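You operate a simulated robot arm through the tools that you are given. There is no shell and no other tool. Be economical: measure what you need, move in short steps, check, and stop when the job is done.

You run a simulated robot arm. Do the job below in one go: nothing can be reset, and whatever is moved stays where it is left.

Task
Polish the scuff off the seat pan, put the polishing pad back and close the polish tin. What is to be rubbed or washed off counts as gone when no trace of it is left.

The check looks at the end state, three seconds after you hand in, the way a careful person would. Anything else that was tipped, shoved, dropped, spilled or broken makes it a failure.

Robot
A 6-joint arm with a two-finger parallel gripper, fixed in place. Base frame: the origin is at the foot of the arm, x ahead of it, y to its left, z up. Lengths are in cm, angles in rad, forces in N, time in s.
With the tool pointing down near the work surface it reaches from about 10 to 62 cm from the base axis. Its first joint turns from -1.152 to 1.152 rad. Payload 2.9 kg.
The tool frame sits at the grasp point between the pads (the TCP): z along the fingers, y along the line on which they close. The tips reach 3 cm beyond it. Largest opening 11 cm; finger width 2, thickness 1; the body of the gripper, 4.8 by 11.2 cm, starts 5.5 cm behind the TCP.
Orientation is told as [roll, pitch, yaw] about the base's x, y, z axes, in that order, counted from this pose: with the fingers straight down and closing along the base's y, the tool's x points along the base's -x, its y along +y and its z along -z.

Tools
- The arm moves only by the tool arm_command. Its argument "increments" is one flat list of numbers, 7 for each row, row after row: the shift along the tool's x, y, z in units of 200 mm (1.0 is 200 mm), then the turn, a rotation vector about the tool's x, y, z in units of 60 degrees (1.0 is 60 degrees), then the opening, from 0 (shut) to 1 (fully open). In form: [tx, ty, tz, ax, ay, az, gripper, tx, ty, tz, ax, ay, az, gripper, ...]. A call has 1 to 8 rows; each row is the pose to reach, as a shift and turn from the pose commanded when the call began, along the tool's axes at that moment. A call with a number of a shift or a turn outside -1 to 1 is refused whole. Each row takes 0.2 s and may step no farther than 5 cm and 0.15 rad from the row before; otherwise, or with a gripper value out of range, the whole call is refused. Where a pose cannot be reached the arm comes as near as it can. A force on the tool above 40 N (or 10 N above the force at the start of the call, whichever is more), or a blocked arm, ends the call early, and 0.2 s more pass. The fingers move at their own pace (about 10.8 cm/s each) and stop on an object; they squeeze with about 25 N. The grip force told is the motor's: it shows also when the fingers shut on nothing. Time passes only in rows, and 0.2 s behind the last, so rows that repeat a pose let the fingers close. The reply holds the time, the measured pose of the TCP, the force on the tool along the base axes, the opening and the grip force, in the units named above and with some noise, with the torque about the TCP (base axes, N m) and any sound that the robot's microphone picked up.
- Cameras (640 x 400 px; columns grow to the right, rows downward): "scene" is fixed at [4.57, 43.31, 135.58]; the picture's right is [-0.93, -0.36, 0.00], its down [-0.30, 0.77, -0.57] and it looks along [0.21, -0.53, -0.82] (base axes); focal length 214 px, centre (320, 200). "wrist" rides on the gripper at [7.2, 1.7, -10.3] in the tool frame; the picture's right is [-0.23, 0.97, 0.00], its down [-0.76, -0.18, -0.62] and it looks along [-0.61, -0.14, 0.78] (tool axes); focal length 222 px, centre (320, 200). There is no depth. A picture from a camera that has moved, and an enlarged one, comes with that camera's place and axes in the base frame and with its lens.
- get_image(camera): a new picture of that camera. The clock stands still meanwhile.
- zoom(camera, box): a new picture of the part [left, top, right, bottom] of that camera's present view, enlarged. The clock stands still meanwhile.
- hand_in(): hands the job in; it is judged then, once.

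Work in short steps. Places have to be worked out from the pictures, the camera data and where the tool is seen: move nearer, look again, correct. Check each grasp and each placing, and mend what went wrong. You have 120 turns and 76 pictures in all, those below and enlarged ones among them. Open the gripper and draw the arm clear of the work before you hand the job in, unless the task says otherwise; then end with one line.

The tools are called after "Request:" as name(argument=value, ...) on one line, values as JSON. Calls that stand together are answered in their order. arm_command: Moves the arm, as the interface text tells. Its arguments: {"type":"object","properties":{"increments":{"type":"array","items":{"type":"number"}}},"required":["increments"]} The other tools are called the same way: get_image (camera) takes a picture; zoom (camera, box) takes an enlarged picture of a part of a camera's view; hand_in () hands the job in.

At the start:

```text
t: 0.0
eef_pos: [45.81, -1.94, 122.61]
orientation: [0.0, -0.001, -0.001]
contact_force: [0.2, 0.5, -0.3]
moment: [-0.02, 0.02, -0.04]
finger_gap: 10.99
grip_force: 0.0
```

scene: 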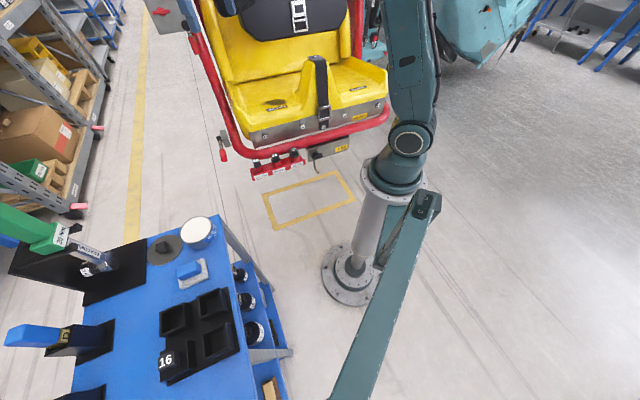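
wrist: 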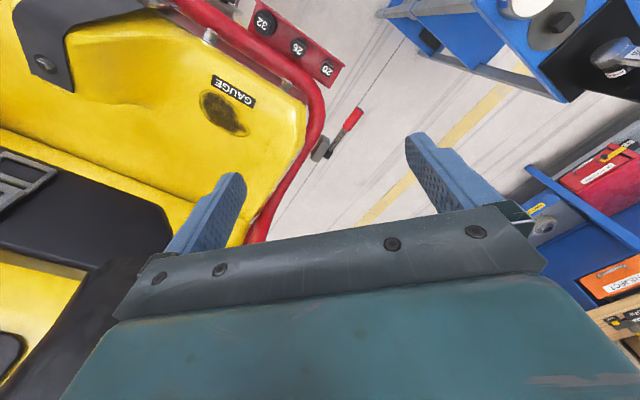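

The first pictures show a yellow seat with a dark scuff, and a blue cart with a tin, lid and pad. I zoom in to see the items.

Request:
zoom(camera="scene", box=[120, 200, 280, 300])

Request:
zoom(camera="scene", box=[200, 40, 400, 165])

```text
4.00 times, centred on (200, 250) of scene
camera zoom: at [4.57, 43.31, 135.58], right [-0.93, -0.36, 0.0], down [-0.3, 0.77, -0.57], along [0.21, -0.53, -0.82], focal length 858 px, centre (800, 0)
```

zoom: 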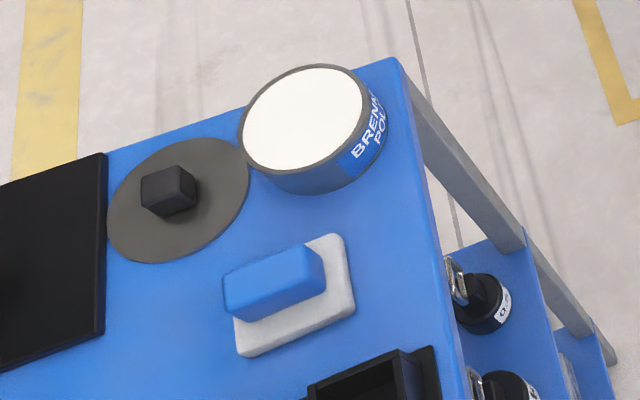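

```text
3.20 times, centred on (300, 102) of scene
camera zoom: at [4.57, 43.31, 135.58], right [-0.93, -0.36, 0.0], down [-0.3, 0.77, -0.57], along [0.21, -0.53, -0.82], focal length 686 px, centre (384, 512)
```

zoom: 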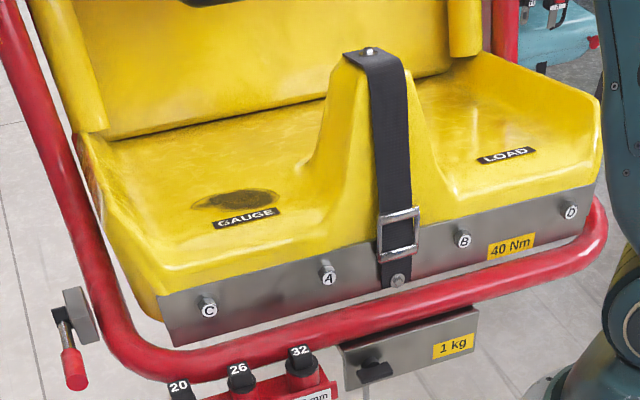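

I estimate the lid knob near (47,38,86.5), the pad near (37,40,87), the tin near (42,32,88) and the scuff near (46,-17,95). I move toward the cart for a closer look.

Request:
arm_command(increments=[0.079, 0.18, 0.03, 0, 0, 0, 1, 0.158, 0.36, 0.06, 0, 0, 0, 1, 0.237, 0.54, 0.09, 0, 0, 0, 1, 0.316, 0.72, 0.12, 0, 0, 0, 1, 0.395, 0.9, 0.15, 0, 0, 0, 1])

Request:
arm_command(increments=[0.079, 0.18, 0.03, 0, 0, 0, 1, 0.158, 0.36, 0.06, 0, 0, 0, 1, 0.237, 0.54, 0.09, 0, 0, 0, 1, 0.316, 0.72, 0.12, 0, 0, 0, 1, 0.395, 0.9, 0.15, 0, 0, 0, 1])

Request:
get_image(camera="wrist")

```text
t: 1.2
eef_pos: [37.86, 15.88, 119.53]
orientation: [-0.001, 0.001, 0.0]
contact_force: [0.3, -0.4, -0.2]
moment: [0.01, 0.0, 0.02]
finger_gap: 11.05
grip_force: 0.2
```

```text
t: 2.4
eef_pos: [29.95, 34.42, 116.72]
orientation: [0.0, 0.001, 0.001]
contact_force: [0.5, 0.4, 0.3]
moment: [0.01, 0.0, 0.01]
finger_gap: 10.99
grip_force: 0.1
```

```text
71 pictures are left
camera wrist: at [22.67, 35.98, 126.86], right [0.23, 0.97, 0.0], down [0.76, -0.18, 0.62], along [0.61, -0.14, -0.78], focal length 222 px, centre (320, 200)
```

wrist: 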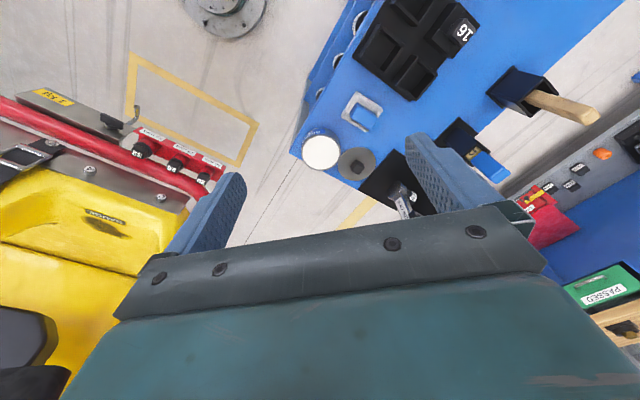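

The pad, tin and lid are in view; I enlarge them to triangulate.

Request:
zoom(camera="wrist", box=[280, 80, 440, 180])

Request:
zoom(camera="scene", box=[120, 200, 280, 300])

```text
4.00 times, centred on (360, 130) of wrist
camera zoom: at [22.67, 35.98, 126.86], right [0.23, 0.97, 0.0], down [0.76, -0.18, 0.62], along [0.61, -0.14, -0.78], focal length 888 px, centre (160, 480)
```

zoom: 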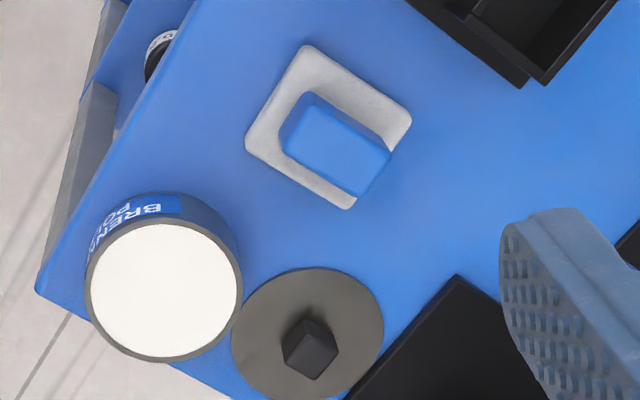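

```text
4.00 times, centred on (200, 250) of scene
camera zoom: at [4.57, 43.31, 135.57], right [-0.93, -0.36, 0.0], down [-0.3, 0.77, -0.57], along [0.21, -0.53, -0.82], focal length 858 px, centre (800, 0)
```

zoom: 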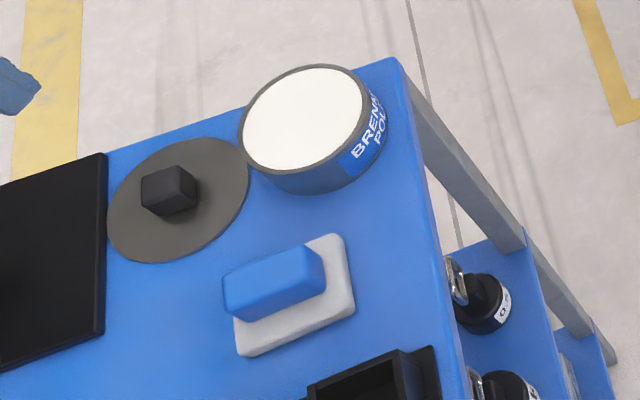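

The cart is turned about 50°; pad centre about (37,40.4), long side at ~50°. I turn the gripper to yaw +0.87 and come down above the pad for a close look.

Request:
arm_command(increments=[-0.059, 0.05, 0.114, 0, 0, -0.139, 1, -0.118, 0.1, 0.228, 0, 0, -0.278, 1, -0.177, 0.15, 0.342, 0, 0, -0.417, 1, -0.236, 0.2, 0.456, 0, 0, -0.556, 1, -0.295, 0.25, 0.57, 0, 0, -0.695, 1, -0.355, 0.3, 0.685, 0, 0, -0.833, 1])

Request:
get_image(camera="wrist")

```text
t: 3.8
eef_pos: [37.16, 40.33, 102.98]
orientation: [-0.001, 0.001, 0.874]
contact_force: [0.6, 0.8, 0.9]
moment: [0.01, 0.01, -0.02]
finger_gap: 11.01
grip_force: 0.0
```

```text
68 pictures are left
camera wrist: at [31.21, 35.6, 113.14], right [-0.6, 0.8, 0.0], down [0.62, 0.47, 0.62], along [0.5, 0.38, -0.78], focal length 222 px, centre (320, 200)
```

wrist: 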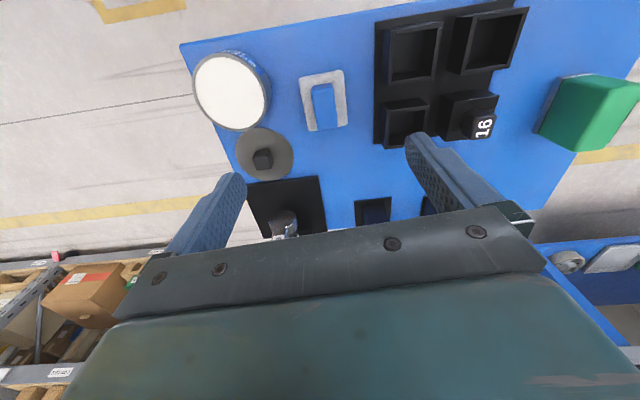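

Now a zoom to measure pad, tin and lid closely.

Request:
zoom(camera="wrist", box=[180, 40, 372, 160])

```text
3.33 times, centred on (276, 100) of wrist
camera zoom: at [31.21, 35.6, 113.14], right [-0.6, 0.8, 0.0], down [0.62, 0.47, 0.62], along [0.5, 0.38, -0.78], focal length 740 px, centre (467, 533)
```

zoom: 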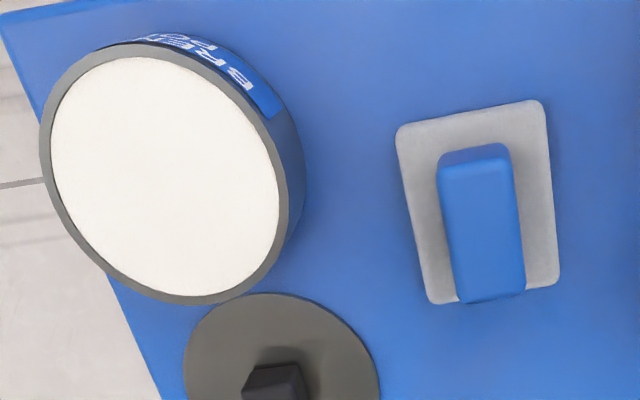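

Pad centre ≈(36.8,40.45), long axis at ~46°, handle about 2.5 wide with its top near z 88.5. The tin is close, so I narrow the opening, align and descend to z≈95, then look.

Request:
arm_command(increments=[0.003, 0.008, 0.1, 0, 0, 0.03, 0.5, 0.007, 0.0177, 0.25, 0, 0, 0.065, 0.5, 0.007, 0.0177, 0.4, 0, 0, 0.065, 0.5, 0.007, 0.0177, 0.4, 0, 0, 0.065, 0.5])

Request:
get_image(camera="wrist")

Request:
zoom(camera="scene", box=[120, 200, 280, 300])

```text
t: 4.8
eef_pos: [36.68, 40.4, 94.88]
orientation: [0.0, 0.0, 0.807]
contact_force: [-0.8, 0.3, 0.9]
moment: [0.03, -0.04, 0.0]
finger_gap: 5.51
grip_force: 0.0
```

```text
66 pictures are left
camera wrist: at [30.47, 36.12, 105.04], right [-0.54, 0.84, 0.0], down [0.66, 0.43, 0.62], along [0.52, 0.34, -0.78], focal length 222 px, centre (320, 200)
```

wrist: 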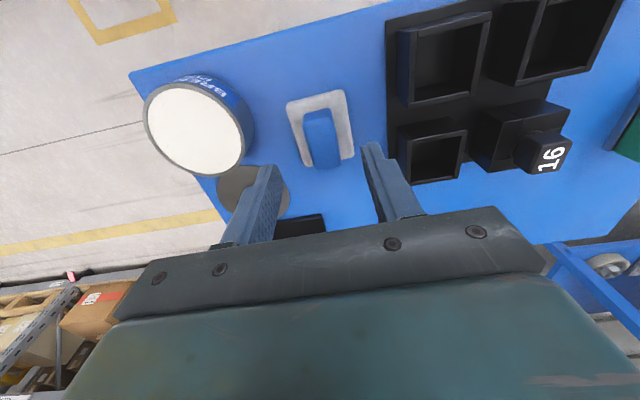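

```text
4.00 times, centred on (200, 250) of scene
camera zoom: at [4.57, 43.31, 135.58], right [-0.93, -0.36, 0.0], down [-0.3, 0.77, -0.57], along [0.21, -0.53, -0.82], focal length 858 px, centre (800, 0)
```

zoom: 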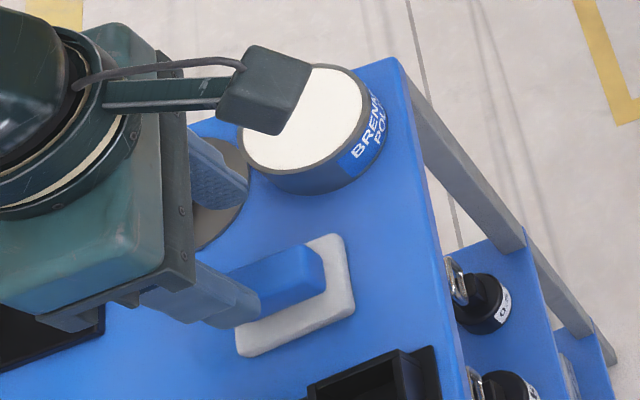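

The handle is centred between the fingers. I descend further to z≈90 and check height.

Request:
arm_command(increments=[0, 0, 0.1, 0, 0, 0, 0.5, 0, 0, 0.2, 0, 0, 0, 0.5, 0, 0, 0.24, 0, 0, 0, 0.5])

Request:
zoom(camera="wrist", box=[220, 60, 420, 185])

Request:
zoom(camera="scene", box=[120, 210, 248, 290])

```text
t: 5.6
eef_pos: [36.7, 40.18, 90.06]
orientation: [0.0, 0.0, 0.805]
contact_force: [-0.9, 0.0, 0.3]
moment: [0.02, 0.01, 0.01]
finger_gap: 5.51
grip_force: 0.1
```

```text
3.20 times, centred on (320, 122) of wrist
camera zoom: at [30.44, 36.05, 100.28], right [-0.54, 0.84, 0.0], down [0.66, 0.43, 0.62], along [0.52, 0.34, -0.78], focal length 711 px, centre (320, 448)
```

zoom: 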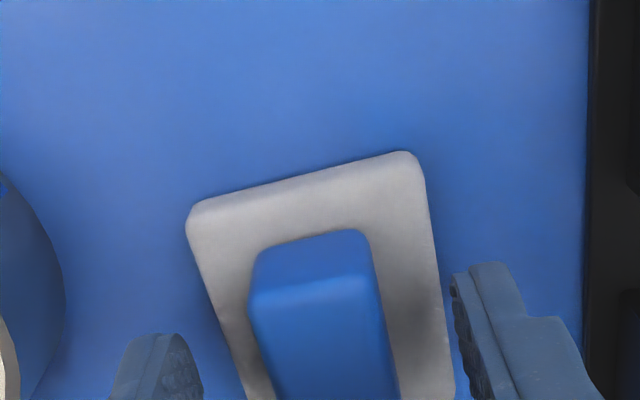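

```text
5.00 times, centred on (184, 250) of scene
camera zoom: at [4.57, 43.31, 135.58], right [-0.93, -0.36, 0.0], down [-0.3, 0.77, -0.57], along [0.21, -0.53, -0.82], focal length 1072 px, centre (1000, -50)
```

zoom: 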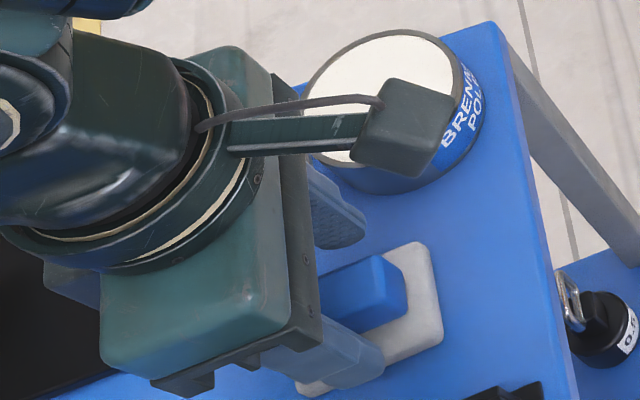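

Handle top is about z 88, pad plate top ~85.9, and the handle is centred. I lower 0.8 cm and close.

Request:
arm_command(increments=[0, 0, 0.02, 0, 0, 0, 0.5, 0, 0, 0.04, 0, 0, 0, 0.5, 0, 0, 0.04, 0, 0, 0, 0.0, 0, 0, 0.04, 0, 0, 0, 0.0, 0, 0, 0.04, 0, 0, 0, 0.0])

Request:
zoom(camera="wrist", box=[220, 60, 420, 185])

```text
t: 6.8
eef_pos: [36.62, 40.26, 89.33]
orientation: [-0.001, -0.001, 0.804]
contact_force: [-1.3, -0.7, 3.9]
moment: [-0.08, 0.08, 0.01]
finger_gap: 4.91
grip_force: 25.1
```

```text
3.20 times, centred on (320, 122) of wrist
camera zoom: at [30.43, 36.09, 99.53], right [-0.54, 0.84, 0.0], down [0.66, 0.43, 0.62], along [0.52, 0.34, -0.78], focal length 711 px, centre (320, 448)
```

zoom: 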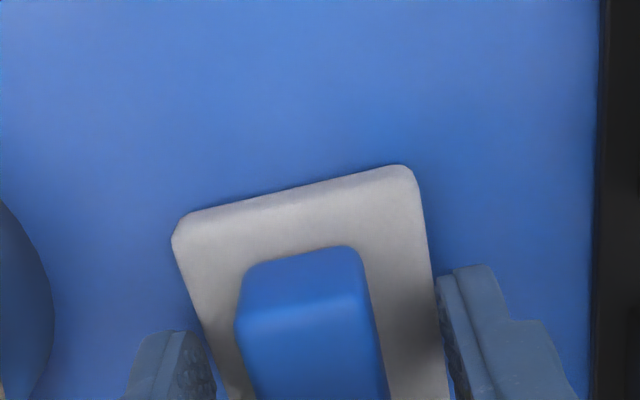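

The gap of 4.9 means the tips are on the pad plate rather than the handle. I open, rise ~0.8 cm and close on the handle.

Request:
arm_command(increments=[0, 0, 0, 0, 0, 0, 0.5, 0, 0, -0.03, 0, 0, 0, 0.5, 0, 0, -0.042, 0, 0, 0, 0.5, 0, 0, -0.042, 0, 0, 0, 0.0, 0, 0, -0.042, 0, 0, 0, 0.0, 0, 0, -0.042, 0, 0, 0, 0.0])

Request:
zoom(camera="wrist", box=[220, 60, 420, 185])

```text
t: 8.2
eef_pos: [36.71, 40.31, 90.15]
orientation: [0.002, 0.002, 0.804]
contact_force: [0.0, 0.2, 0.6]
moment: [-0.01, 0.06, 0.01]
finger_gap: 2.32
grip_force: 25.6
```

```text
3.20 times, centred on (320, 122) of wrist
camera zoom: at [30.46, 36.12, 100.36], right [-0.54, 0.84, 0.0], down [0.66, 0.43, 0.62], along [0.52, 0.34, -0.78], focal length 711 px, centre (320, 448)
```

zoom: 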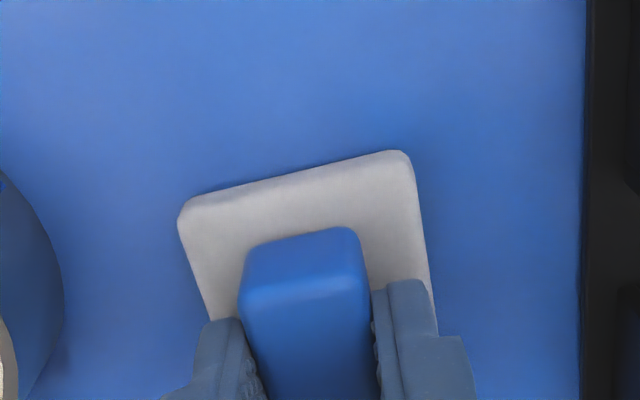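

The handle is gripped (gap 2.32). I lift straight up and check that the pad comes along.

Request:
arm_command(increments=[0, 0, -0.1, 0, 0, 0, 0, 0, 0, -0.3, 0, 0, 0, 0, 0, 0, -0.5, 0, 0, 0, 0, 0, 0, -0.75, 0, 0, 0, 0, 0, 0, -1.0, 0, 0, 0, 0])

Request:
get_image(camera="wrist")

```text
t: 9.4
eef_pos: [36.6, 40.36, 110.36]
orientation: [0.0, 0.002, 0.806]
contact_force: [-0.8, 0.3, -0.8]
moment: [0.01, 0.0, 0.01]
finger_gap: 2.32
grip_force: 24.8
```

```text
60 pictures are left
camera wrist: at [30.33, 36.29, 120.61], right [-0.54, 0.84, 0.0], down [0.66, 0.43, 0.62], along [0.52, 0.34, -0.78], focal length 222 px, centre (320, 200)
```

wrist: 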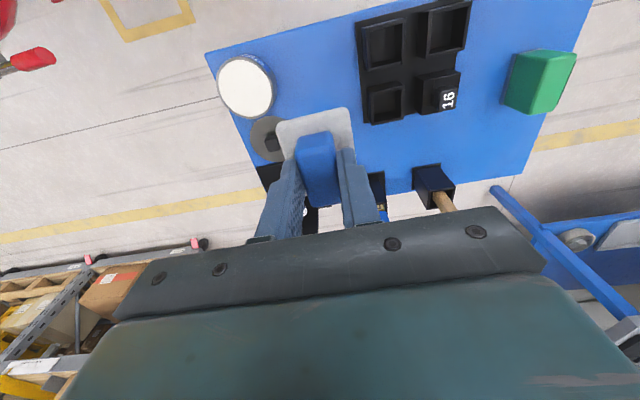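

Pad is held. I swing toward the seat while turning back to yaw 0.

Request:
arm_command(increments=[0.085, -0.14, -0.0167, 0, 0, 0.128, 0, 0.17, -0.28, -0.033, 0, 0, 0.256, 0, 0.255, -0.42, -0.05, 0, 0, 0.384, 0, 0.34, -0.56, -0.067, 0, 0, 0.512, 0, 0.425, -0.7, -0.083, 0, 0, 0.64, 0, 0.51, -0.84, -0.1, 0, 0, 0.769, 0])

Request:
arm_command(increments=[-0.04, -0.2, 0, 0, 0, 0, 0, -0.08, -0.4, 0, 0, 0, 0, 0, -0.12, -0.6, 0, 0, 0, 0, 0, -0.15, -0.8, 0, 0, 0, 0, 0, -0.15, -1.0, 0, 0, 0, 0, 0])

Request:
get_image(camera="wrist")

```text
t: 10.8
eef_pos: [41.48, 21.2, 112.26]
orientation: [0.001, 0.0, -0.003]
contact_force: [0.2, 0.2, -0.5]
moment: [0.0, -0.01, -0.01]
finger_gap: 2.33
grip_force: 24.8
```

```text
t: 12.0
eef_pos: [44.76, 1.14, 112.1]
orientation: [0.0, -0.001, 0.0]
contact_force: [0.7, 0.3, 0.1]
moment: [0.0, -0.05, -0.01]
finger_gap: 2.3
grip_force: 25.0
```

```text
59 pictures are left
camera wrist: at [37.58, 2.77, 122.39], right [0.23, 0.97, 0.0], down [0.76, -0.18, 0.62], along [0.61, -0.14, -0.78], focal length 222 px, centre (320, 200)
```

wrist: 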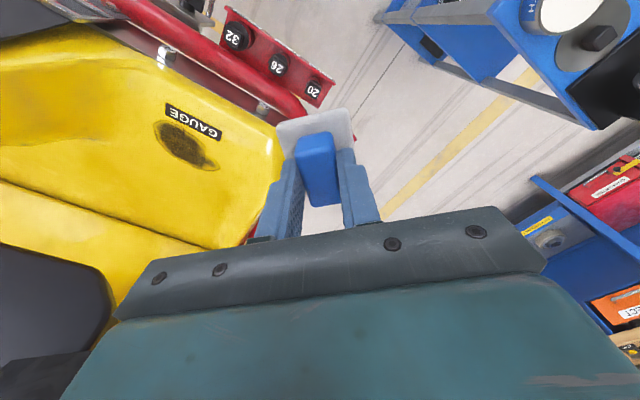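

Scuff centre re-triangulates to ≈(46.9,-20.3,91.4), about 9×4 cm, with the seat turned ~45°. I move nearer and look for obstacles.

Request:
arm_command(increments=[0.0, -0.2, 0, 0, 0, 0, 0, 0.0, -0.4, 0, 0, 0, 0, 0, 0, -0.6, 0, 0, 0, 0, 0])

Request:
get_image(camera="wrist")

Request:
get_image(camera="scene")

```text
t: 12.8
eef_pos: [44.83, -10.75, 112.3]
orientation: [0.001, 0.0, 0.001]
contact_force: [-0.1, 0.6, -0.6]
moment: [0.03, 0.01, -0.01]
finger_gap: 2.29
grip_force: 24.9
```

```text
58 pictures are left
camera wrist: at [37.56, -9.28, 122.56], right [0.23, 0.97, 0.0], down [0.76, -0.18, 0.62], along [0.61, -0.14, -0.78], focal length 222 px, centre (320, 200)
```

wrist: 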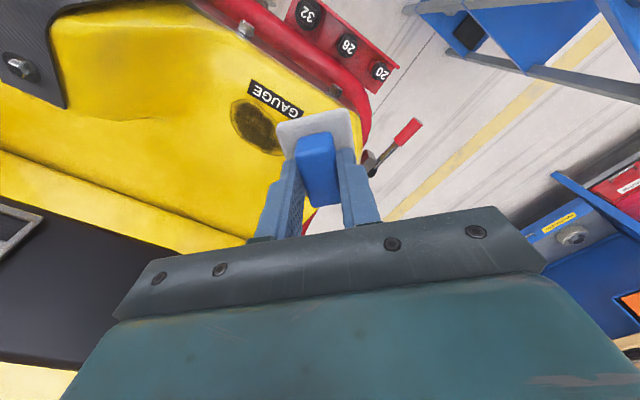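

```text
57 pictures are left
```

scene: 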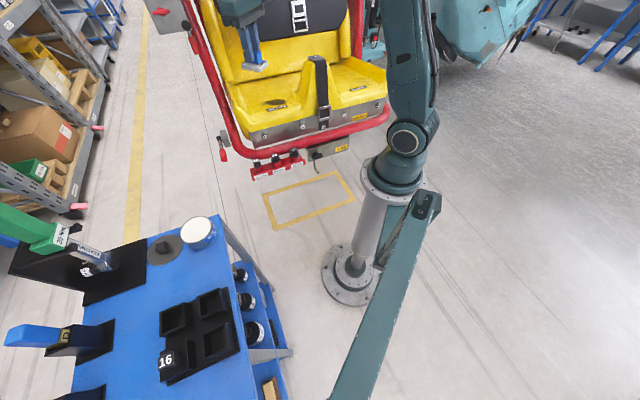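

There is plenty of clearance around the scuff. I hover just above it at z≈100.

Request:
arm_command(increments=[-0.035, -0.16, 0.1, 0, 0, 0, 0, -0.07, -0.32, 0.25, 0, 0, 0, 0, -0.105, -0.475, 0.43, 0, 0, 0, 0, -0.105, -0.475, 0.6, 0, 0, 0, 0])

Request:
get_image(camera="wrist")

Request:
zoom(camera="scene", box=[200, 40, 360, 140])

```text
t: 13.8
eef_pos: [46.84, -20.38, 100.05]
orientation: [-0.001, -0.001, 0.0]
contact_force: [-0.3, 0.8, -0.9]
moment: [-0.02, 0.03, 0.0]
finger_gap: 2.33
grip_force: 24.9
```

```text
56 pictures are left
camera wrist: at [39.56, -18.81, 110.29], right [0.23, 0.97, 0.0], down [0.76, -0.18, 0.62], along [0.61, -0.14, -0.78], focal length 222 px, centre (320, 200)
```

wrist: 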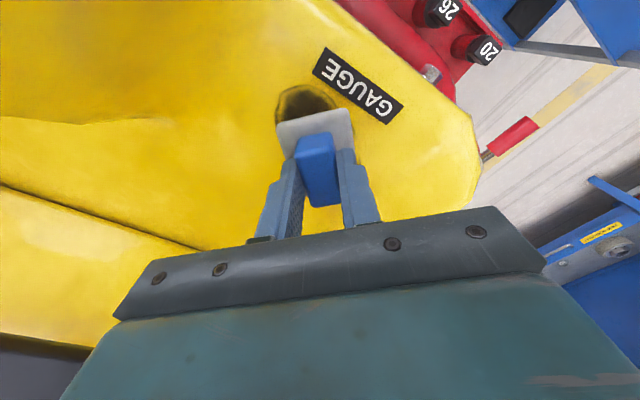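

```text
4.00 times, centred on (280, 90) of scene
camera zoom: at [4.57, 43.31, 135.58], right [-0.93, -0.36, 0.0], down [-0.3, 0.77, -0.57], along [0.21, -0.53, -0.82], focal length 858 px, centre (480, 640)
```

zoom: 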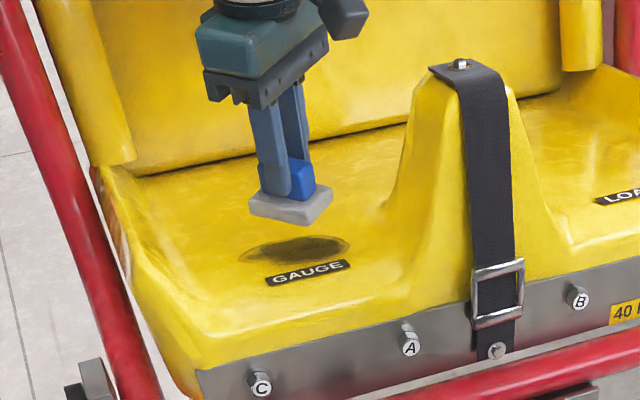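

The scuff runs from about (43.5,-23.6) to (51.7,-17.2), i.e. at ~38°. I turn the pad to yaw 0.66 so it lies along it and keeps clear of the label.

Request:
arm_command(increments=[-0.005, 0, 0, 0, 0, -0.126, 0, -0.01, 0, 0, 0, 0, -0.252, 0, -0.015, 0, 0, 0, 0, -0.378, 0, -0.02, 0, 0.03, 0, 0, -0.504, 0, -0.025, 0, 0.05, 0, 0, -0.63, 0])

Request:
arm_command(increments=[0, 0, 0.03, 0, 0, 0, 0, 0, 0, 0.05, 0, 0, 0, 0, 0, 0, 0.06, 0, 0, 0, 0])

Request:
zoom(camera="scene", box=[240, 60, 320, 110])

Request:
get_image(camera="wrist")

```text
t: 15.0
eef_pos: [47.34, -20.24, 99.12]
orientation: [0.0, 0.001, 0.661]
contact_force: [0.2, -0.9, -0.9]
moment: [0.01, 0.02, 0.0]
finger_gap: 2.3
grip_force: 24.7
```

```text
t: 15.8
eef_pos: [47.4, -20.21, 97.94]
orientation: [0.002, 0.001, 0.66]
contact_force: [-0.1, -0.1, -0.6]
moment: [-0.02, 0.0, 0.06]
finger_gap: 2.33
grip_force: 24.9
```

```text
8.00 times, centred on (280, 85) of scene
camera zoom: at [4.57, 43.31, 135.58], right [-0.93, -0.36, 0.0], down [-0.3, 0.77, -0.57], along [0.21, -0.53, -0.82], focal length 1716 px, centre (640, 1120)
```

zoom: 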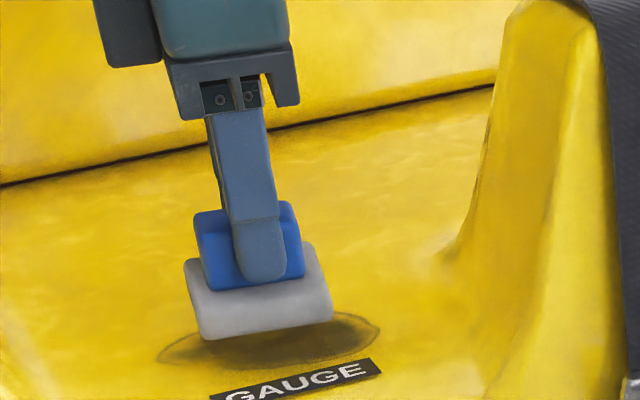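

```text
53 pictures are left
camera wrist: at [40.59, -23.46, 108.16], right [-0.42, 0.91, 0.0], down [0.71, 0.33, 0.62], along [0.57, 0.26, -0.78], focal length 222 px, centre (320, 200)
```

wrist: 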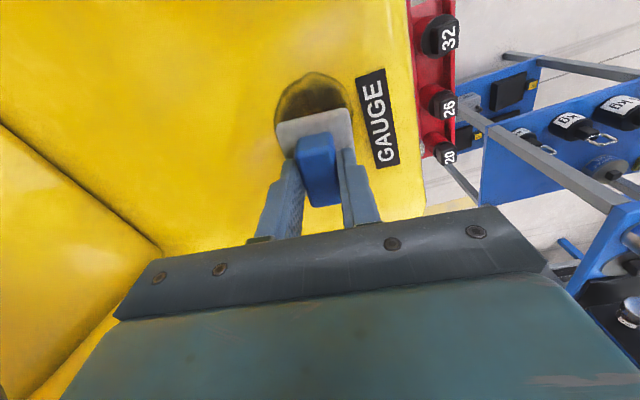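

The pad hovers over the scuff. I descend in small steps until contact shows.

Request:
arm_command(increments=[0, 0, 0.01, 0, 0, 0, 0, 0, 0, 0.02, 0, 0, 0, 0, 0, 0, 0.03, 0, 0, 0, 0, 0, 0, 0.04, 0, 0, 0, 0, 0, 0, 0.05, 0, 0, 0, 0])

```text
t: 17.0
eef_pos: [47.26, -20.1, 96.9]
orientation: [0.0, 0.0, 0.659]
contact_force: [-0.6, 0.0, -1.1]
moment: [-0.01, 0.01, -0.01]
finger_gap: 2.3
grip_force: 25.3
```

No contact yet at 96.9; I continue down by small steps.

Request:
arm_command(increments=[0, 0, 0.008, 0, 0, 0, 0, 0, 0, 0.016, 0, 0, 0, 0, 0, 0, 0.024, 0, 0, 0, 0])

Request:
arm_command(increments=[0, 0, 0.006, 0, 0, 0, 0, 0, 0, 0.012, 0, 0, 0, 0])

```text
t: 17.8
eef_pos: [47.39, -20.31, 96.5]
orientation: [0.001, 0.0, 0.66]
contact_force: [0.2, -0.8, -0.6]
moment: [0.01, -0.01, 0.0]
finger_gap: 2.31
grip_force: 25.7
```

```text
t: 18.4
eef_pos: [47.41, -20.23, 96.29]
orientation: [-0.001, -0.002, 0.659]
contact_force: [-1.9, -0.1, 5.9]
moment: [0.03, 0.29, 0.0]
finger_gap: 2.3
grip_force: 25.2
```

Contact at 96.3 with ~6 N, slightly more on the inner edge. I make a first rubbing stroke along the scuff with light pressure.

Request:
arm_command(increments=[-0.08, 0, 0.004, 0, 0, 0, 0, -0.16, 0, 0.006, 0, 0, 0, 0, -0.08, 0, 0.004, 0, 0, 0, 0, 0, 0, 0.004, 0, 0, 0, 0, 0.08, 0, 0.004, 0, 0, 0, 0, 0.16, 0, 0.004, 0, 0, 0, 0, 0.08, 0, 0.004, 0, 0, 0, 0, 0, 0, 0.004, 0, 0, 0, 0])

Request:
zoom(camera="scene", box=[240, 60, 320, 110])

```text
t: 20.2
eef_pos: [47.12, -20.4, 96.06]
orientation: [0.002, 0.003, 0.656]
contact_force: [-4.3, -7.9, 17.0]
moment: [-0.04, 0.44, 0.19]
finger_gap: 2.33
grip_force: 24.8
```

```text
8.00 times, centred on (280, 85) of scene
camera zoom: at [4.54, 43.3, 135.58], right [-0.93, -0.36, 0.0], down [-0.3, 0.77, -0.57], along [0.21, -0.53, -0.82], focal length 1716 px, centre (640, 1120)
```

zoom: 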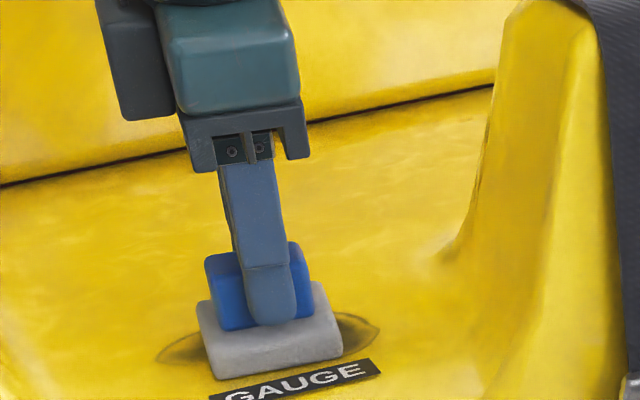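

I lift the pad and move it aside to see the effect.

Request:
arm_command(increments=[0, 0, -0.1, 0, 0, 0, 0, 0, -0.1, -0.25, 0, 0, 0, 0, 0, -0.3, -0.3, 0, 0, 0, 0])

Request:
zoom(camera="scene", box=[240, 60, 320, 110])

Request:
get_image(camera="wrist")

```text
t: 21.0
eef_pos: [51.05, -24.77, 102.0]
orientation: [-0.001, 0.001, 0.661]
contact_force: [0.5, 0.4, -0.1]
moment: [0.01, 0.0, 0.0]
finger_gap: 2.33
grip_force: 25.0
```

```text
8.00 times, centred on (280, 85) of scene
camera zoom: at [4.57, 43.31, 135.58], right [-0.93, -0.36, 0.0], down [-0.3, 0.77, -0.57], along [0.21, -0.53, -0.82], focal length 1716 px, centre (640, 1120)
```

zoom: 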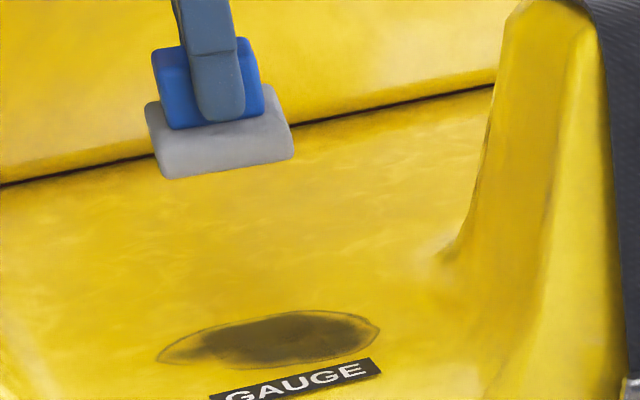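

```text
50 pictures are left
camera wrist: at [44.33, -28.15, 112.17], right [-0.42, 0.91, 0.0], down [0.71, 0.33, 0.62], along [0.57, 0.26, -0.78], focal length 222 px, centre (320, 200)
```

wrist: 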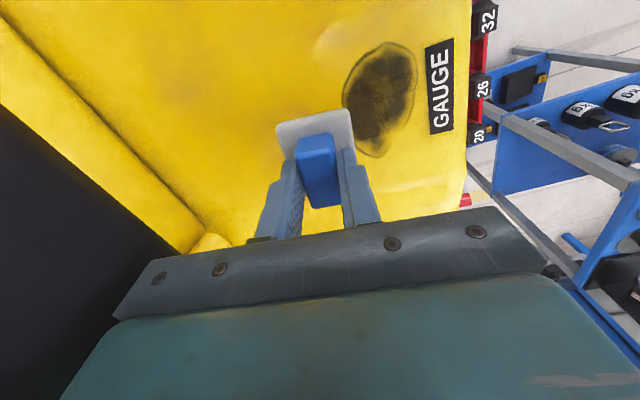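

There is little visible change. I take a close view for reference before testing more rubbing.

Request:
zoom(camera="wrist", box=[310, 20, 470, 180])

```text
2.50 times, centred on (390, 100) of wrist
camera zoom: at [44.33, -28.15, 112.17], right [-0.42, 0.91, 0.0], down [0.71, 0.33, 0.62], along [0.57, 0.26, -0.78], focal length 555 px, centre (145, 450)
```

zoom: 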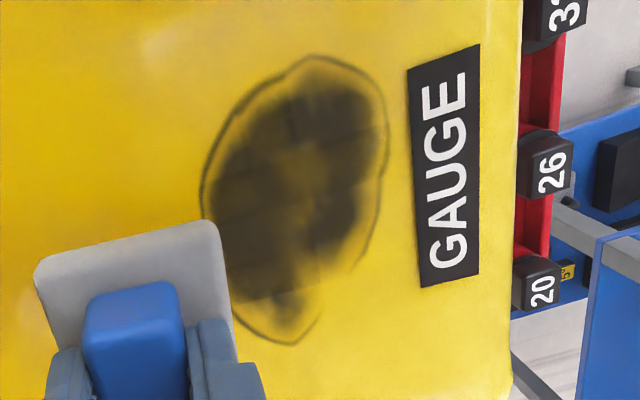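

The dry pad does work patchily: cells are lightened, but contact was on the label-side edge, so the pan slopes down toward the back. I return with the pad tilted 0.1 rad about its long axis.

Request:
arm_command(increments=[0.01, 0.08, 0, -0.03, 0, 0, 0, 0.02, 0.16, 0, -0.06, 0, 0, 0, 0.029, 0.24, 0.05, -0.0955, 0, 0, 0, 0.029, 0.24, 0.15, -0.0955, 0, 0, 0, 0.029, 0.24, 0.22, -0.0955, 0, 0, 0, 0.029, 0.24, 0.25, -0.0955, 0, 0, 0])

Request:
arm_command(increments=[0, 0, 0.01, 0, 0, 0, 0, 0, 0, 0.02, 0, 0, 0, 0, 0, 0, 0.03, 0, 0, 0, 0])

```text
t: 22.4
eef_pos: [47.69, -21.59, 97.09]
orientation: [0.1, 0.0, 0.661]
contact_force: [0.4, 0.0, -0.8]
moment: [0.02, -0.02, 0.0]
finger_gap: 2.29
grip_force: 25.1
```

```text
t: 23.2
eef_pos: [47.75, -21.33, 96.3]
orientation: [0.1, -0.001, 0.661]
contact_force: [-0.9, 0.1, -1.0]
moment: [0.01, 0.02, 0.01]
finger_gap: 2.31
grip_force: 25.1
```

Not yet in contact; further down in small steps.

Request:
arm_command(increments=[0, 0, 0.008, 0, 0, 0, 0, 0, 0, 0.016, 0, 0, 0, 0, 0, 0, 0.022, 0, 0, 0, 0])

Request:
arm_command(increments=[0, 0, 0.006, 0, 0, 0, 0, 0, 0, 0.012, 0, 0, 0, 0])

```text
t: 24.0
eef_pos: [47.59, -21.39, 96.14]
orientation: [0.1, 0.002, 0.661]
contact_force: [0.1, -0.7, -1.0]
moment: [-0.03, 0.0, 0.02]
finger_gap: 2.32
grip_force: 24.8
```

```text
t: 24.6
eef_pos: [47.56, -21.51, 95.97]
orientation: [0.1, 0.001, 0.66]
contact_force: [-0.4, -0.4, -1.4]
moment: [-0.01, -0.02, 0.02]
finger_gap: 2.3
grip_force: 24.8
```

Still no contact; I keep lowering gently.

Request:
arm_command(increments=[0, 0, 0.007, 0, 0, 0, 0, 0, 0, 0.014, 0, 0, 0, 0])

Request:
arm_command(increments=[0, 0, 0.006, 0, 0, 0, 0, 0, 0, 0.012, 0, 0, 0, 0])

```text
t: 25.2
eef_pos: [47.55, -21.42, 95.64]
orientation: [0.096, -0.001, 0.66]
contact_force: [-0.5, 0.1, 9.8]
moment: [0.11, 0.33, 0.04]
finger_gap: 2.32
grip_force: 25.1
```

```text
t: 25.8
eef_pos: [47.75, -21.54, 95.52]
orientation: [0.095, -0.002, 0.657]
contact_force: [1.3, -4.6, 23.0]
moment: [0.28, 0.48, 0.1]
finger_gap: 2.37
grip_force: 25.5
```

Moments show contact still on the label-side edge, so the slope is steeper. I lift slightly, tilt 0.15 rad more with the shift compensated, and touch again.

Request:
arm_command(increments=[0, 0, -0.05, 0, 0, 0, 0, 0, -0.02, -0.05, -0.07, 0, 0, 0, 0, -0.042, -0.05, -0.143, 0, 0, 0, 0, -0.042, -0.02, -0.143, 0, 0, 0])

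Request:
arm_command(increments=[0, 0, 0.008, 0, 0, 0, 0, 0, 0, 0.016, 0, 0, 0, 0])

Request:
arm_command(increments=[0, 0, 0.007, 0, 0, 0, 0, 0, 0, 0.014, 0, 0, 0, 0])

```text
t: 26.8
eef_pos: [48.05, -22.13, 95.47]
orientation: [0.253, 0.0, 0.659]
contact_force: [-0.6, -0.5, -0.5]
moment: [0.0, 0.06, 0.01]
finger_gap: 2.3
grip_force: 25.1
```

```text
t: 27.4
eef_pos: [48.07, -22.01, 95.42]
orientation: [0.248, 0.0, 0.66]
contact_force: [-2.2, 0.7, 14.4]
moment: [-0.06, -0.05, 0.03]
finger_gap: 2.31
grip_force: 25.1
```

```text
t: 28.0
eef_pos: [47.96, -22.1, 95.35]
orientation: [0.245, -0.002, 0.658]
contact_force: [-1.8, 0.1, 26.0]
moment: [-0.28, -0.12, -0.01]
finger_gap: 2.37
grip_force: 24.9
```

Now the back edge bears, so the slope is ~0.17. I lift a little, tilt back 0.075 and touch again.

Request:
arm_command(increments=[0, 0, -0.03, 0, 0, 0, 0, 0, 0.01, -0.03, 0.035, 0, 0, 0, 0, 0.0205, -0.03, 0.0716, 0, 0, 0, 0, 0.0205, -0.02, 0.0716, 0, 0, 0])

Request:
arm_command(increments=[0, 0, 0.007, 0, 0, 0, 0, 0, 0, 0.014, 0, 0, 0, 0])

Request:
arm_command(increments=[0, 0, 0.005, 0, 0, 0, 0, 0, 0, 0.01, 0, 0, 0, 0])

```text
t: 29.0
eef_pos: [47.8, -21.6, 95.53]
orientation: [0.174, 0.001, 0.66]
contact_force: [-0.2, 0.1, -0.7]
moment: [-0.04, 0.0, -0.01]
finger_gap: 2.33
grip_force: 25.1
```

```text
t: 29.6
eef_pos: [47.82, -21.61, 95.3]
orientation: [0.174, 0.0, 0.659]
contact_force: [-0.5, -0.1, -0.9]
moment: [0.0, -0.01, 0.0]
finger_gap: 2.28
grip_force: 24.9
```

```text
t: 30.2
eef_pos: [47.85, -21.75, 95.23]
orientation: [0.173, 0.0, 0.66]
contact_force: [-2.9, 1.4, 13.6]
moment: [0.2, 0.17, 0.03]
finger_gap: 2.3
grip_force: 25.1
```

The contact is now flat (centred force, 13.6 N). I rub along the scuff.

Request:
arm_command(increments=[0.07, 0, 0.002, 0, 0, 0, 0, 0.14, 0, 0.002, 0, 0, 0, 0, 0.07, 0, 0.002, 0, 0, 0, 0, 0, 0, 0.002, 0, 0, 0, 0, -0.07, 0, 0.002, 0, 0, 0, 0, -0.14, 0, 0.002, 0, 0, 0, 0, -0.07, 0, 0.002, 0, 0, 0, 0, 0, 0, 0.002, 0, 0, 0, 0])

Request:
arm_command(increments=[0.07, -0.03, 0.0, 0, 0, 0, 0, 0.14, -0.05, 0.0, 0, 0, 0, 0, 0.07, -0.05, 0.0, 0, 0, 0, 0, 0, -0.05, 0.0, 0, 0, 0, 0, -0.07, -0.05, 0.0, 0, 0, 0, 0, -0.14, -0.05, 0.0, 0, 0, 0, 0, -0.07, -0.03, 0.0, 0, 0, 0, 0, 0, 0, 0.0, 0, 0, 0, 0])

Request:
arm_command(increments=[0, 0, -0.1, 0, 0, 0, 0, 0, -0.15, -0.3, 0, 0, 0, 0, 0, -0.35, -0.35, 0, 0, 0, 0])

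Request:
zoom(camera="wrist", box=[310, 20, 470, 180])

```text
t: 32.0
eef_pos: [47.96, -21.6, 95.16]
orientation: [0.17, -0.004, 0.661]
contact_force: [10.6, 4.1, 20.7]
moment: [0.26, -0.22, -0.13]
finger_gap: 2.35
grip_force: 25.2
```

```text
t: 33.8
eef_pos: [47.78, -21.63, 94.93]
orientation: [0.176, 0.0, 0.659]
contact_force: [1.0, -0.1, 0.3]
moment: [-0.04, -0.01, 0.01]
finger_gap: 2.3
grip_force: 25.4
```

```text
t: 34.8
eef_pos: [48.06, -24.58, 100.11]
orientation: [0.262, 0.046, 0.72]
contact_force: [-0.3, 0.9, 0.0]
moment: [0.04, 0.01, -0.03]
finger_gap: 2.32
grip_force: 24.9
out of reach, approached as far as the arm can: row 3
stopped in row 3: the arm was blocked; the commanded pose is now the measured one
```

```text
2.50 times, centred on (390, 100) of wrist
camera zoom: at [43.64, -29.91, 110.67], right [-0.44, 0.86, 0.24], down [0.81, 0.27, 0.52], along [0.39, 0.43, -0.82], focal length 555 px, centre (145, 450)
```

zoom: 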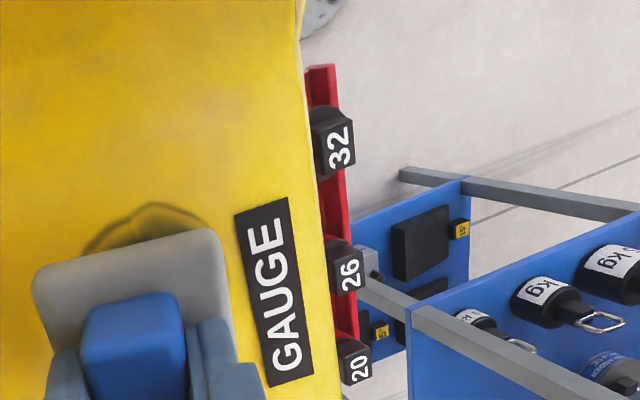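

The arm hit a reach limit with that tilt while retracting. I check the scene view for the scuff and for contact.

Request:
zoom(camera="scene", box=[200, 0, 440, 150])

Request:
zoom(camera="scene", box=[240, 60, 320, 110])

```text
2.67 times, centred on (320, 75) of scene
camera zoom: at [3.06, 44.14, 135.33], right [-0.93, -0.36, -0.01], down [-0.29, 0.76, -0.58], along [0.22, -0.54, -0.81], focal length 572 px, centre (320, 533)
```

zoom: 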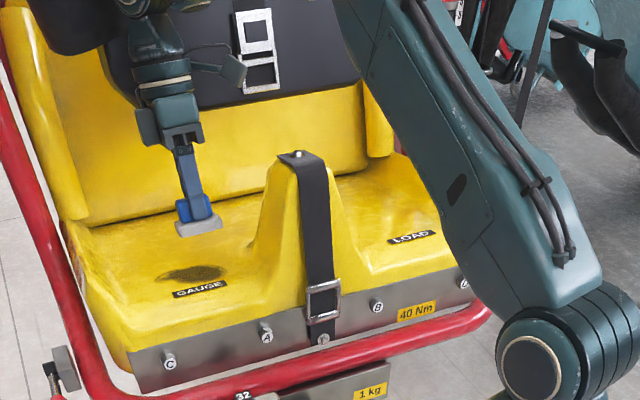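

```text
8.00 times, centred on (280, 85) of scene
camera zoom: at [3.06, 44.14, 135.33], right [-0.93, -0.36, -0.01], down [-0.29, 0.76, -0.58], along [0.22, -0.54, -0.81], focal length 1716 px, centre (640, 1120)
```

zoom: 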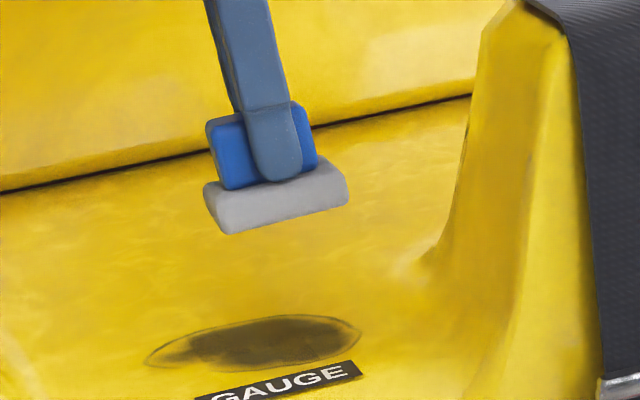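

The scene camera's reported pose has shifted by ~1.5 cm, so something of the arm may be pressing on it. I back off from this limit toward the front, untilting, and recheck.

Request:
arm_command(increments=[-0.05, 0.14, -0.015, 0.06, 0, 0, 0, -0.1, 0.28, -0.03, 0.12, 0, 0, 0, -0.15, 0.42, -0.045, 0.18, 0, 0, 0, -0.197, 0.56, -0.057, 0.25, 0, 0, 0])

Request:
get_image(camera="scene")

Request:
zoom(camera="scene", box=[240, 60, 320, 110])

```text
t: 35.8
eef_pos: [46.04, -15.04, 102.67]
orientation: [0.0, 0.054, 0.701]
contact_force: [0.0, -0.5, -0.2]
moment: [-0.03, -0.03, 0.01]
finger_gap: 2.32
grip_force: 24.6
```

```text
45 pictures are left
```

scene: 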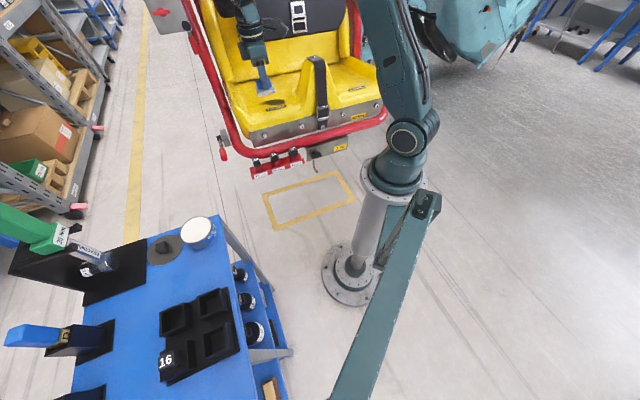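

```text
8.00 times, centred on (280, 85) of scene
camera zoom: at [4.58, 43.31, 135.57], right [-0.93, -0.36, 0.0], down [-0.3, 0.77, -0.57], along [0.21, -0.53, -0.82], focal length 1716 px, centre (640, 1120)
```

zoom: 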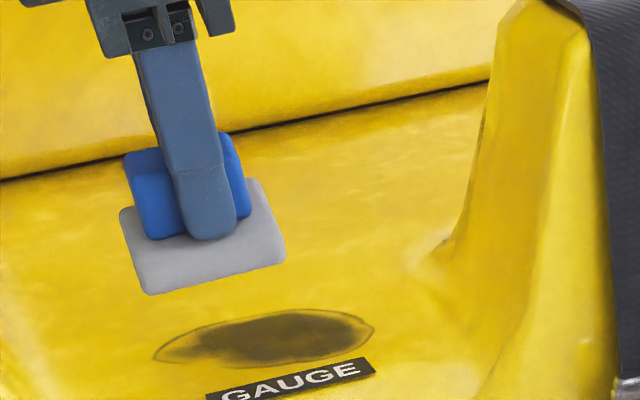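

The camera is back in place (it sways with the arm's column), so nothing was hit. I look at the scuff from the wrist.

Request:
zoom(camera="wrist", box=[180, 0, 372, 120])

```text
3.33 times, centred on (276, 60) of wrist
camera zoom: at [39.95, -18.14, 113.22], right [-0.46, 0.89, -0.01], down [0.72, 0.38, 0.58], along [0.52, 0.26, -0.81], focal length 740 px, centre (467, 667)
```

zoom: 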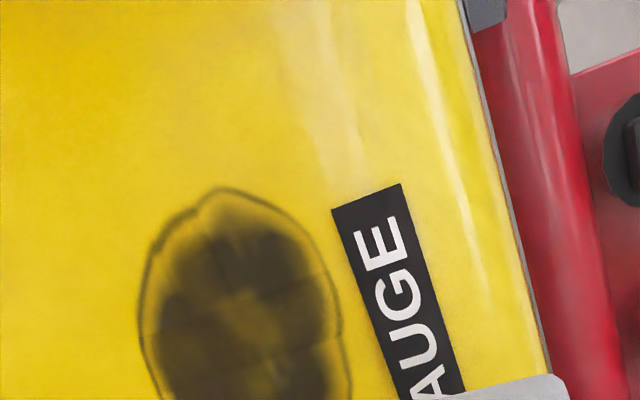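

Slight lightening only. I'll try a firmer, flat rub once more before deciding about taking polish; returning to a hover over the scuff with the 0.174 tilt.

Request:
arm_command(increments=[0.05, -0.1, 0.05, -0.05, -0.017, 0.013, 0, 0.1, -0.2, 0.1, -0.1, -0.034, 0.026, 0, 0.146, -0.313, 0.18, -0.166, -0.0516, 0.039, 0, 0.146, -0.313, 0.27, -0.166, -0.0516, 0.039, 0])

```text
t: 36.8
eef_pos: [47.8, -21.87, 97.33]
orientation: [0.172, 0.002, 0.656]
contact_force: [0.1, 0.8, -1.9]
moment: [0.02, -0.03, 0.0]
finger_gap: 2.32
grip_force: 25.0
```

Now descend to contact.

Request:
arm_command(increments=[0, 0, 0.05, 0, 0, 0, 0, 0, 0, 0.09, 0, 0, 0, 0, 0, 0, 0.1, 0, 0, 0, 0, 0, 0, 0.107, 0, 0, 0, 0])

Request:
arm_command(increments=[0, 0, 0.004, 0, 0, 0, 0, 0, 0, 0.007, 0, 0, 0, 0])

```text
t: 37.8
eef_pos: [47.59, -21.58, 95.36]
orientation: [0.172, 0.004, 0.656]
contact_force: [-0.7, -0.8, -0.4]
moment: [-0.04, -0.03, 0.03]
finger_gap: 2.29
grip_force: 24.9
```

```text
t: 38.4
eef_pos: [47.6, -21.65, 95.08]
orientation: [0.172, 0.005, 0.656]
contact_force: [0.1, 1.0, -0.6]
moment: [0.01, -0.02, 0.04]
finger_gap: 2.32
grip_force: 25.0
```

No contact yet (the pad may have slid a bit in the grip); lower further.

Request:
arm_command(increments=[0, 0, 0.005, 0, 0, 0, 0, 0, 0, 0.01, 0, 0, 0, 0])

Request:
arm_command(increments=[0, 0, 0.005, 0, 0, 0, 0, 0, 0, 0.01, 0, 0, 0, 0])

```text
t: 39.0
eef_pos: [47.57, -21.64, 94.99]
orientation: [0.173, 0.003, 0.658]
contact_force: [0.4, 0.4, -0.5]
moment: [0.02, 0.01, 0.02]
finger_gap: 2.3
grip_force: 25.5
```

```text
t: 39.6
eef_pos: [47.61, -21.46, 94.88]
orientation: [0.173, 0.002, 0.655]
contact_force: [0.9, -0.4, -1.0]
moment: [-0.01, 0.0, 0.0]
finger_gap: 2.29
grip_force: 24.9
```

Still no contact; I check how the pad sits in the grip.

Request:
zoom(camera="wrist", box=[240, 60, 400, 220])

Request:
zoom(camera="scene", box=[240, 60, 320, 110])

```text
2.50 times, centred on (320, 140) of wrist
camera zoom: at [41.9, -26.15, 105.16], right [-0.41, 0.9, 0.17], down [0.78, 0.24, 0.58], along [0.48, 0.36, -0.8], focal length 555 px, centre (320, 350)
```

zoom: 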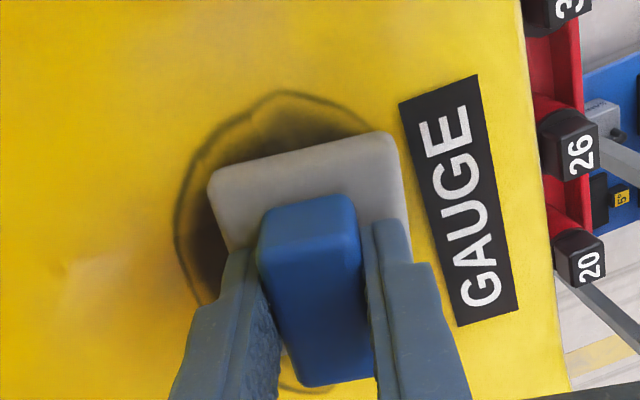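

```text
8.00 times, centred on (280, 85) of scene
camera zoom: at [4.57, 43.31, 135.58], right [-0.93, -0.36, 0.0], down [-0.3, 0.77, -0.57], along [0.21, -0.53, -0.82], focal length 1716 px, centre (640, 1120)
```

zoom: 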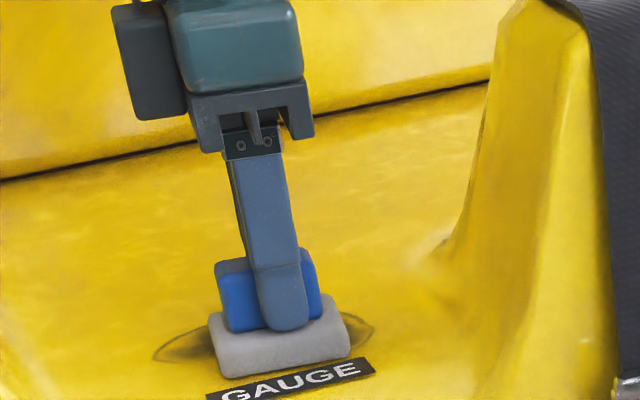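

The pad sits a bit close to the label; I shift it 0.8 cm back and keep lowering to contact.

Request:
arm_command(increments=[0, -0.02, 0.0, 0, 0, 0, 0, 0, -0.04, 0.006, 0, 0, 0, 0, 0, -0.04, 0.012, 0, 0, 0, 0])

Request:
arm_command(increments=[0, 0, 0.006, 0, 0, 0, 0, 0, 0, 0.012, 0, 0, 0, 0])

```text
t: 40.4
eef_pos: [48.01, -22.14, 94.67]
orientation: [0.171, 0.002, 0.657]
contact_force: [-2.6, 3.2, 19.0]
moment: [-0.1, 0.1, -0.02]
finger_gap: 2.33
grip_force: 25.3
```

```text
t: 41.0
eef_pos: [48.1, -22.23, 94.59]
orientation: [0.166, 0.001, 0.656]
contact_force: [0.3, 0.5, 2.4]
moment: [-0.05, 0.03, -0.02]
finger_gap: 2.33
grip_force: 24.9
stopped in row 2: the force on the tool passed its limit at 41 N (the readings are from after the stop); the commanded pose is now the measured one
```

Contact is found at z≈94.6. I rub with ~15 N over three strokes.

Request:
arm_command(increments=[0, 0, 0.006, 0, 0, 0, 0, 0.08, 0, 0.006, 0, 0, 0, 0, 0.15, 0, 0.006, 0, 0, 0, 0, 0.05, 0, 0.006, 0, 0, 0, 0, -0.05, 0, 0.006, 0, 0, 0, 0, -0.15, 0, 0.006, 0, 0, 0, 0, -0.05, 0, 0.006, 0, 0, 0, 0, 0, 0, 0.006, 0, 0, 0, 0])

Request:
arm_command(increments=[0.08, 0.01, 0.0, 0, 0, 0, 0, 0.15, 0.02, 0.0, 0, 0, 0, 0, 0.05, 0.02, 0.0, 0, 0, 0, 0, -0.05, 0.02, 0.0, 0, 0, 0, 0, -0.15, 0.02, 0.0, 0, 0, 0, 0, -0.05, 0.02, 0.0, 0, 0, 0, 0, 0.05, 0.02, 0.0, 0, 0, 0, 0, 0, 0, 0, 0, 0, 0, 0])

```text
t: 42.8
eef_pos: [48.2, -22.12, 94.57]
orientation: [0.161, -0.001, 0.66]
contact_force: [12.6, 4.6, 25.7]
moment: [0.22, 0.02, -0.07]
finger_gap: 2.29
grip_force: 25.3
```

```text
t: 44.6
eef_pos: [48.04, -22.43, 94.6]
orientation: [0.166, 0.002, 0.65]
contact_force: [-9.1, -8.1, 30.0]
moment: [-0.38, 0.18, -0.1]
finger_gap: 2.3
grip_force: 25.4
```

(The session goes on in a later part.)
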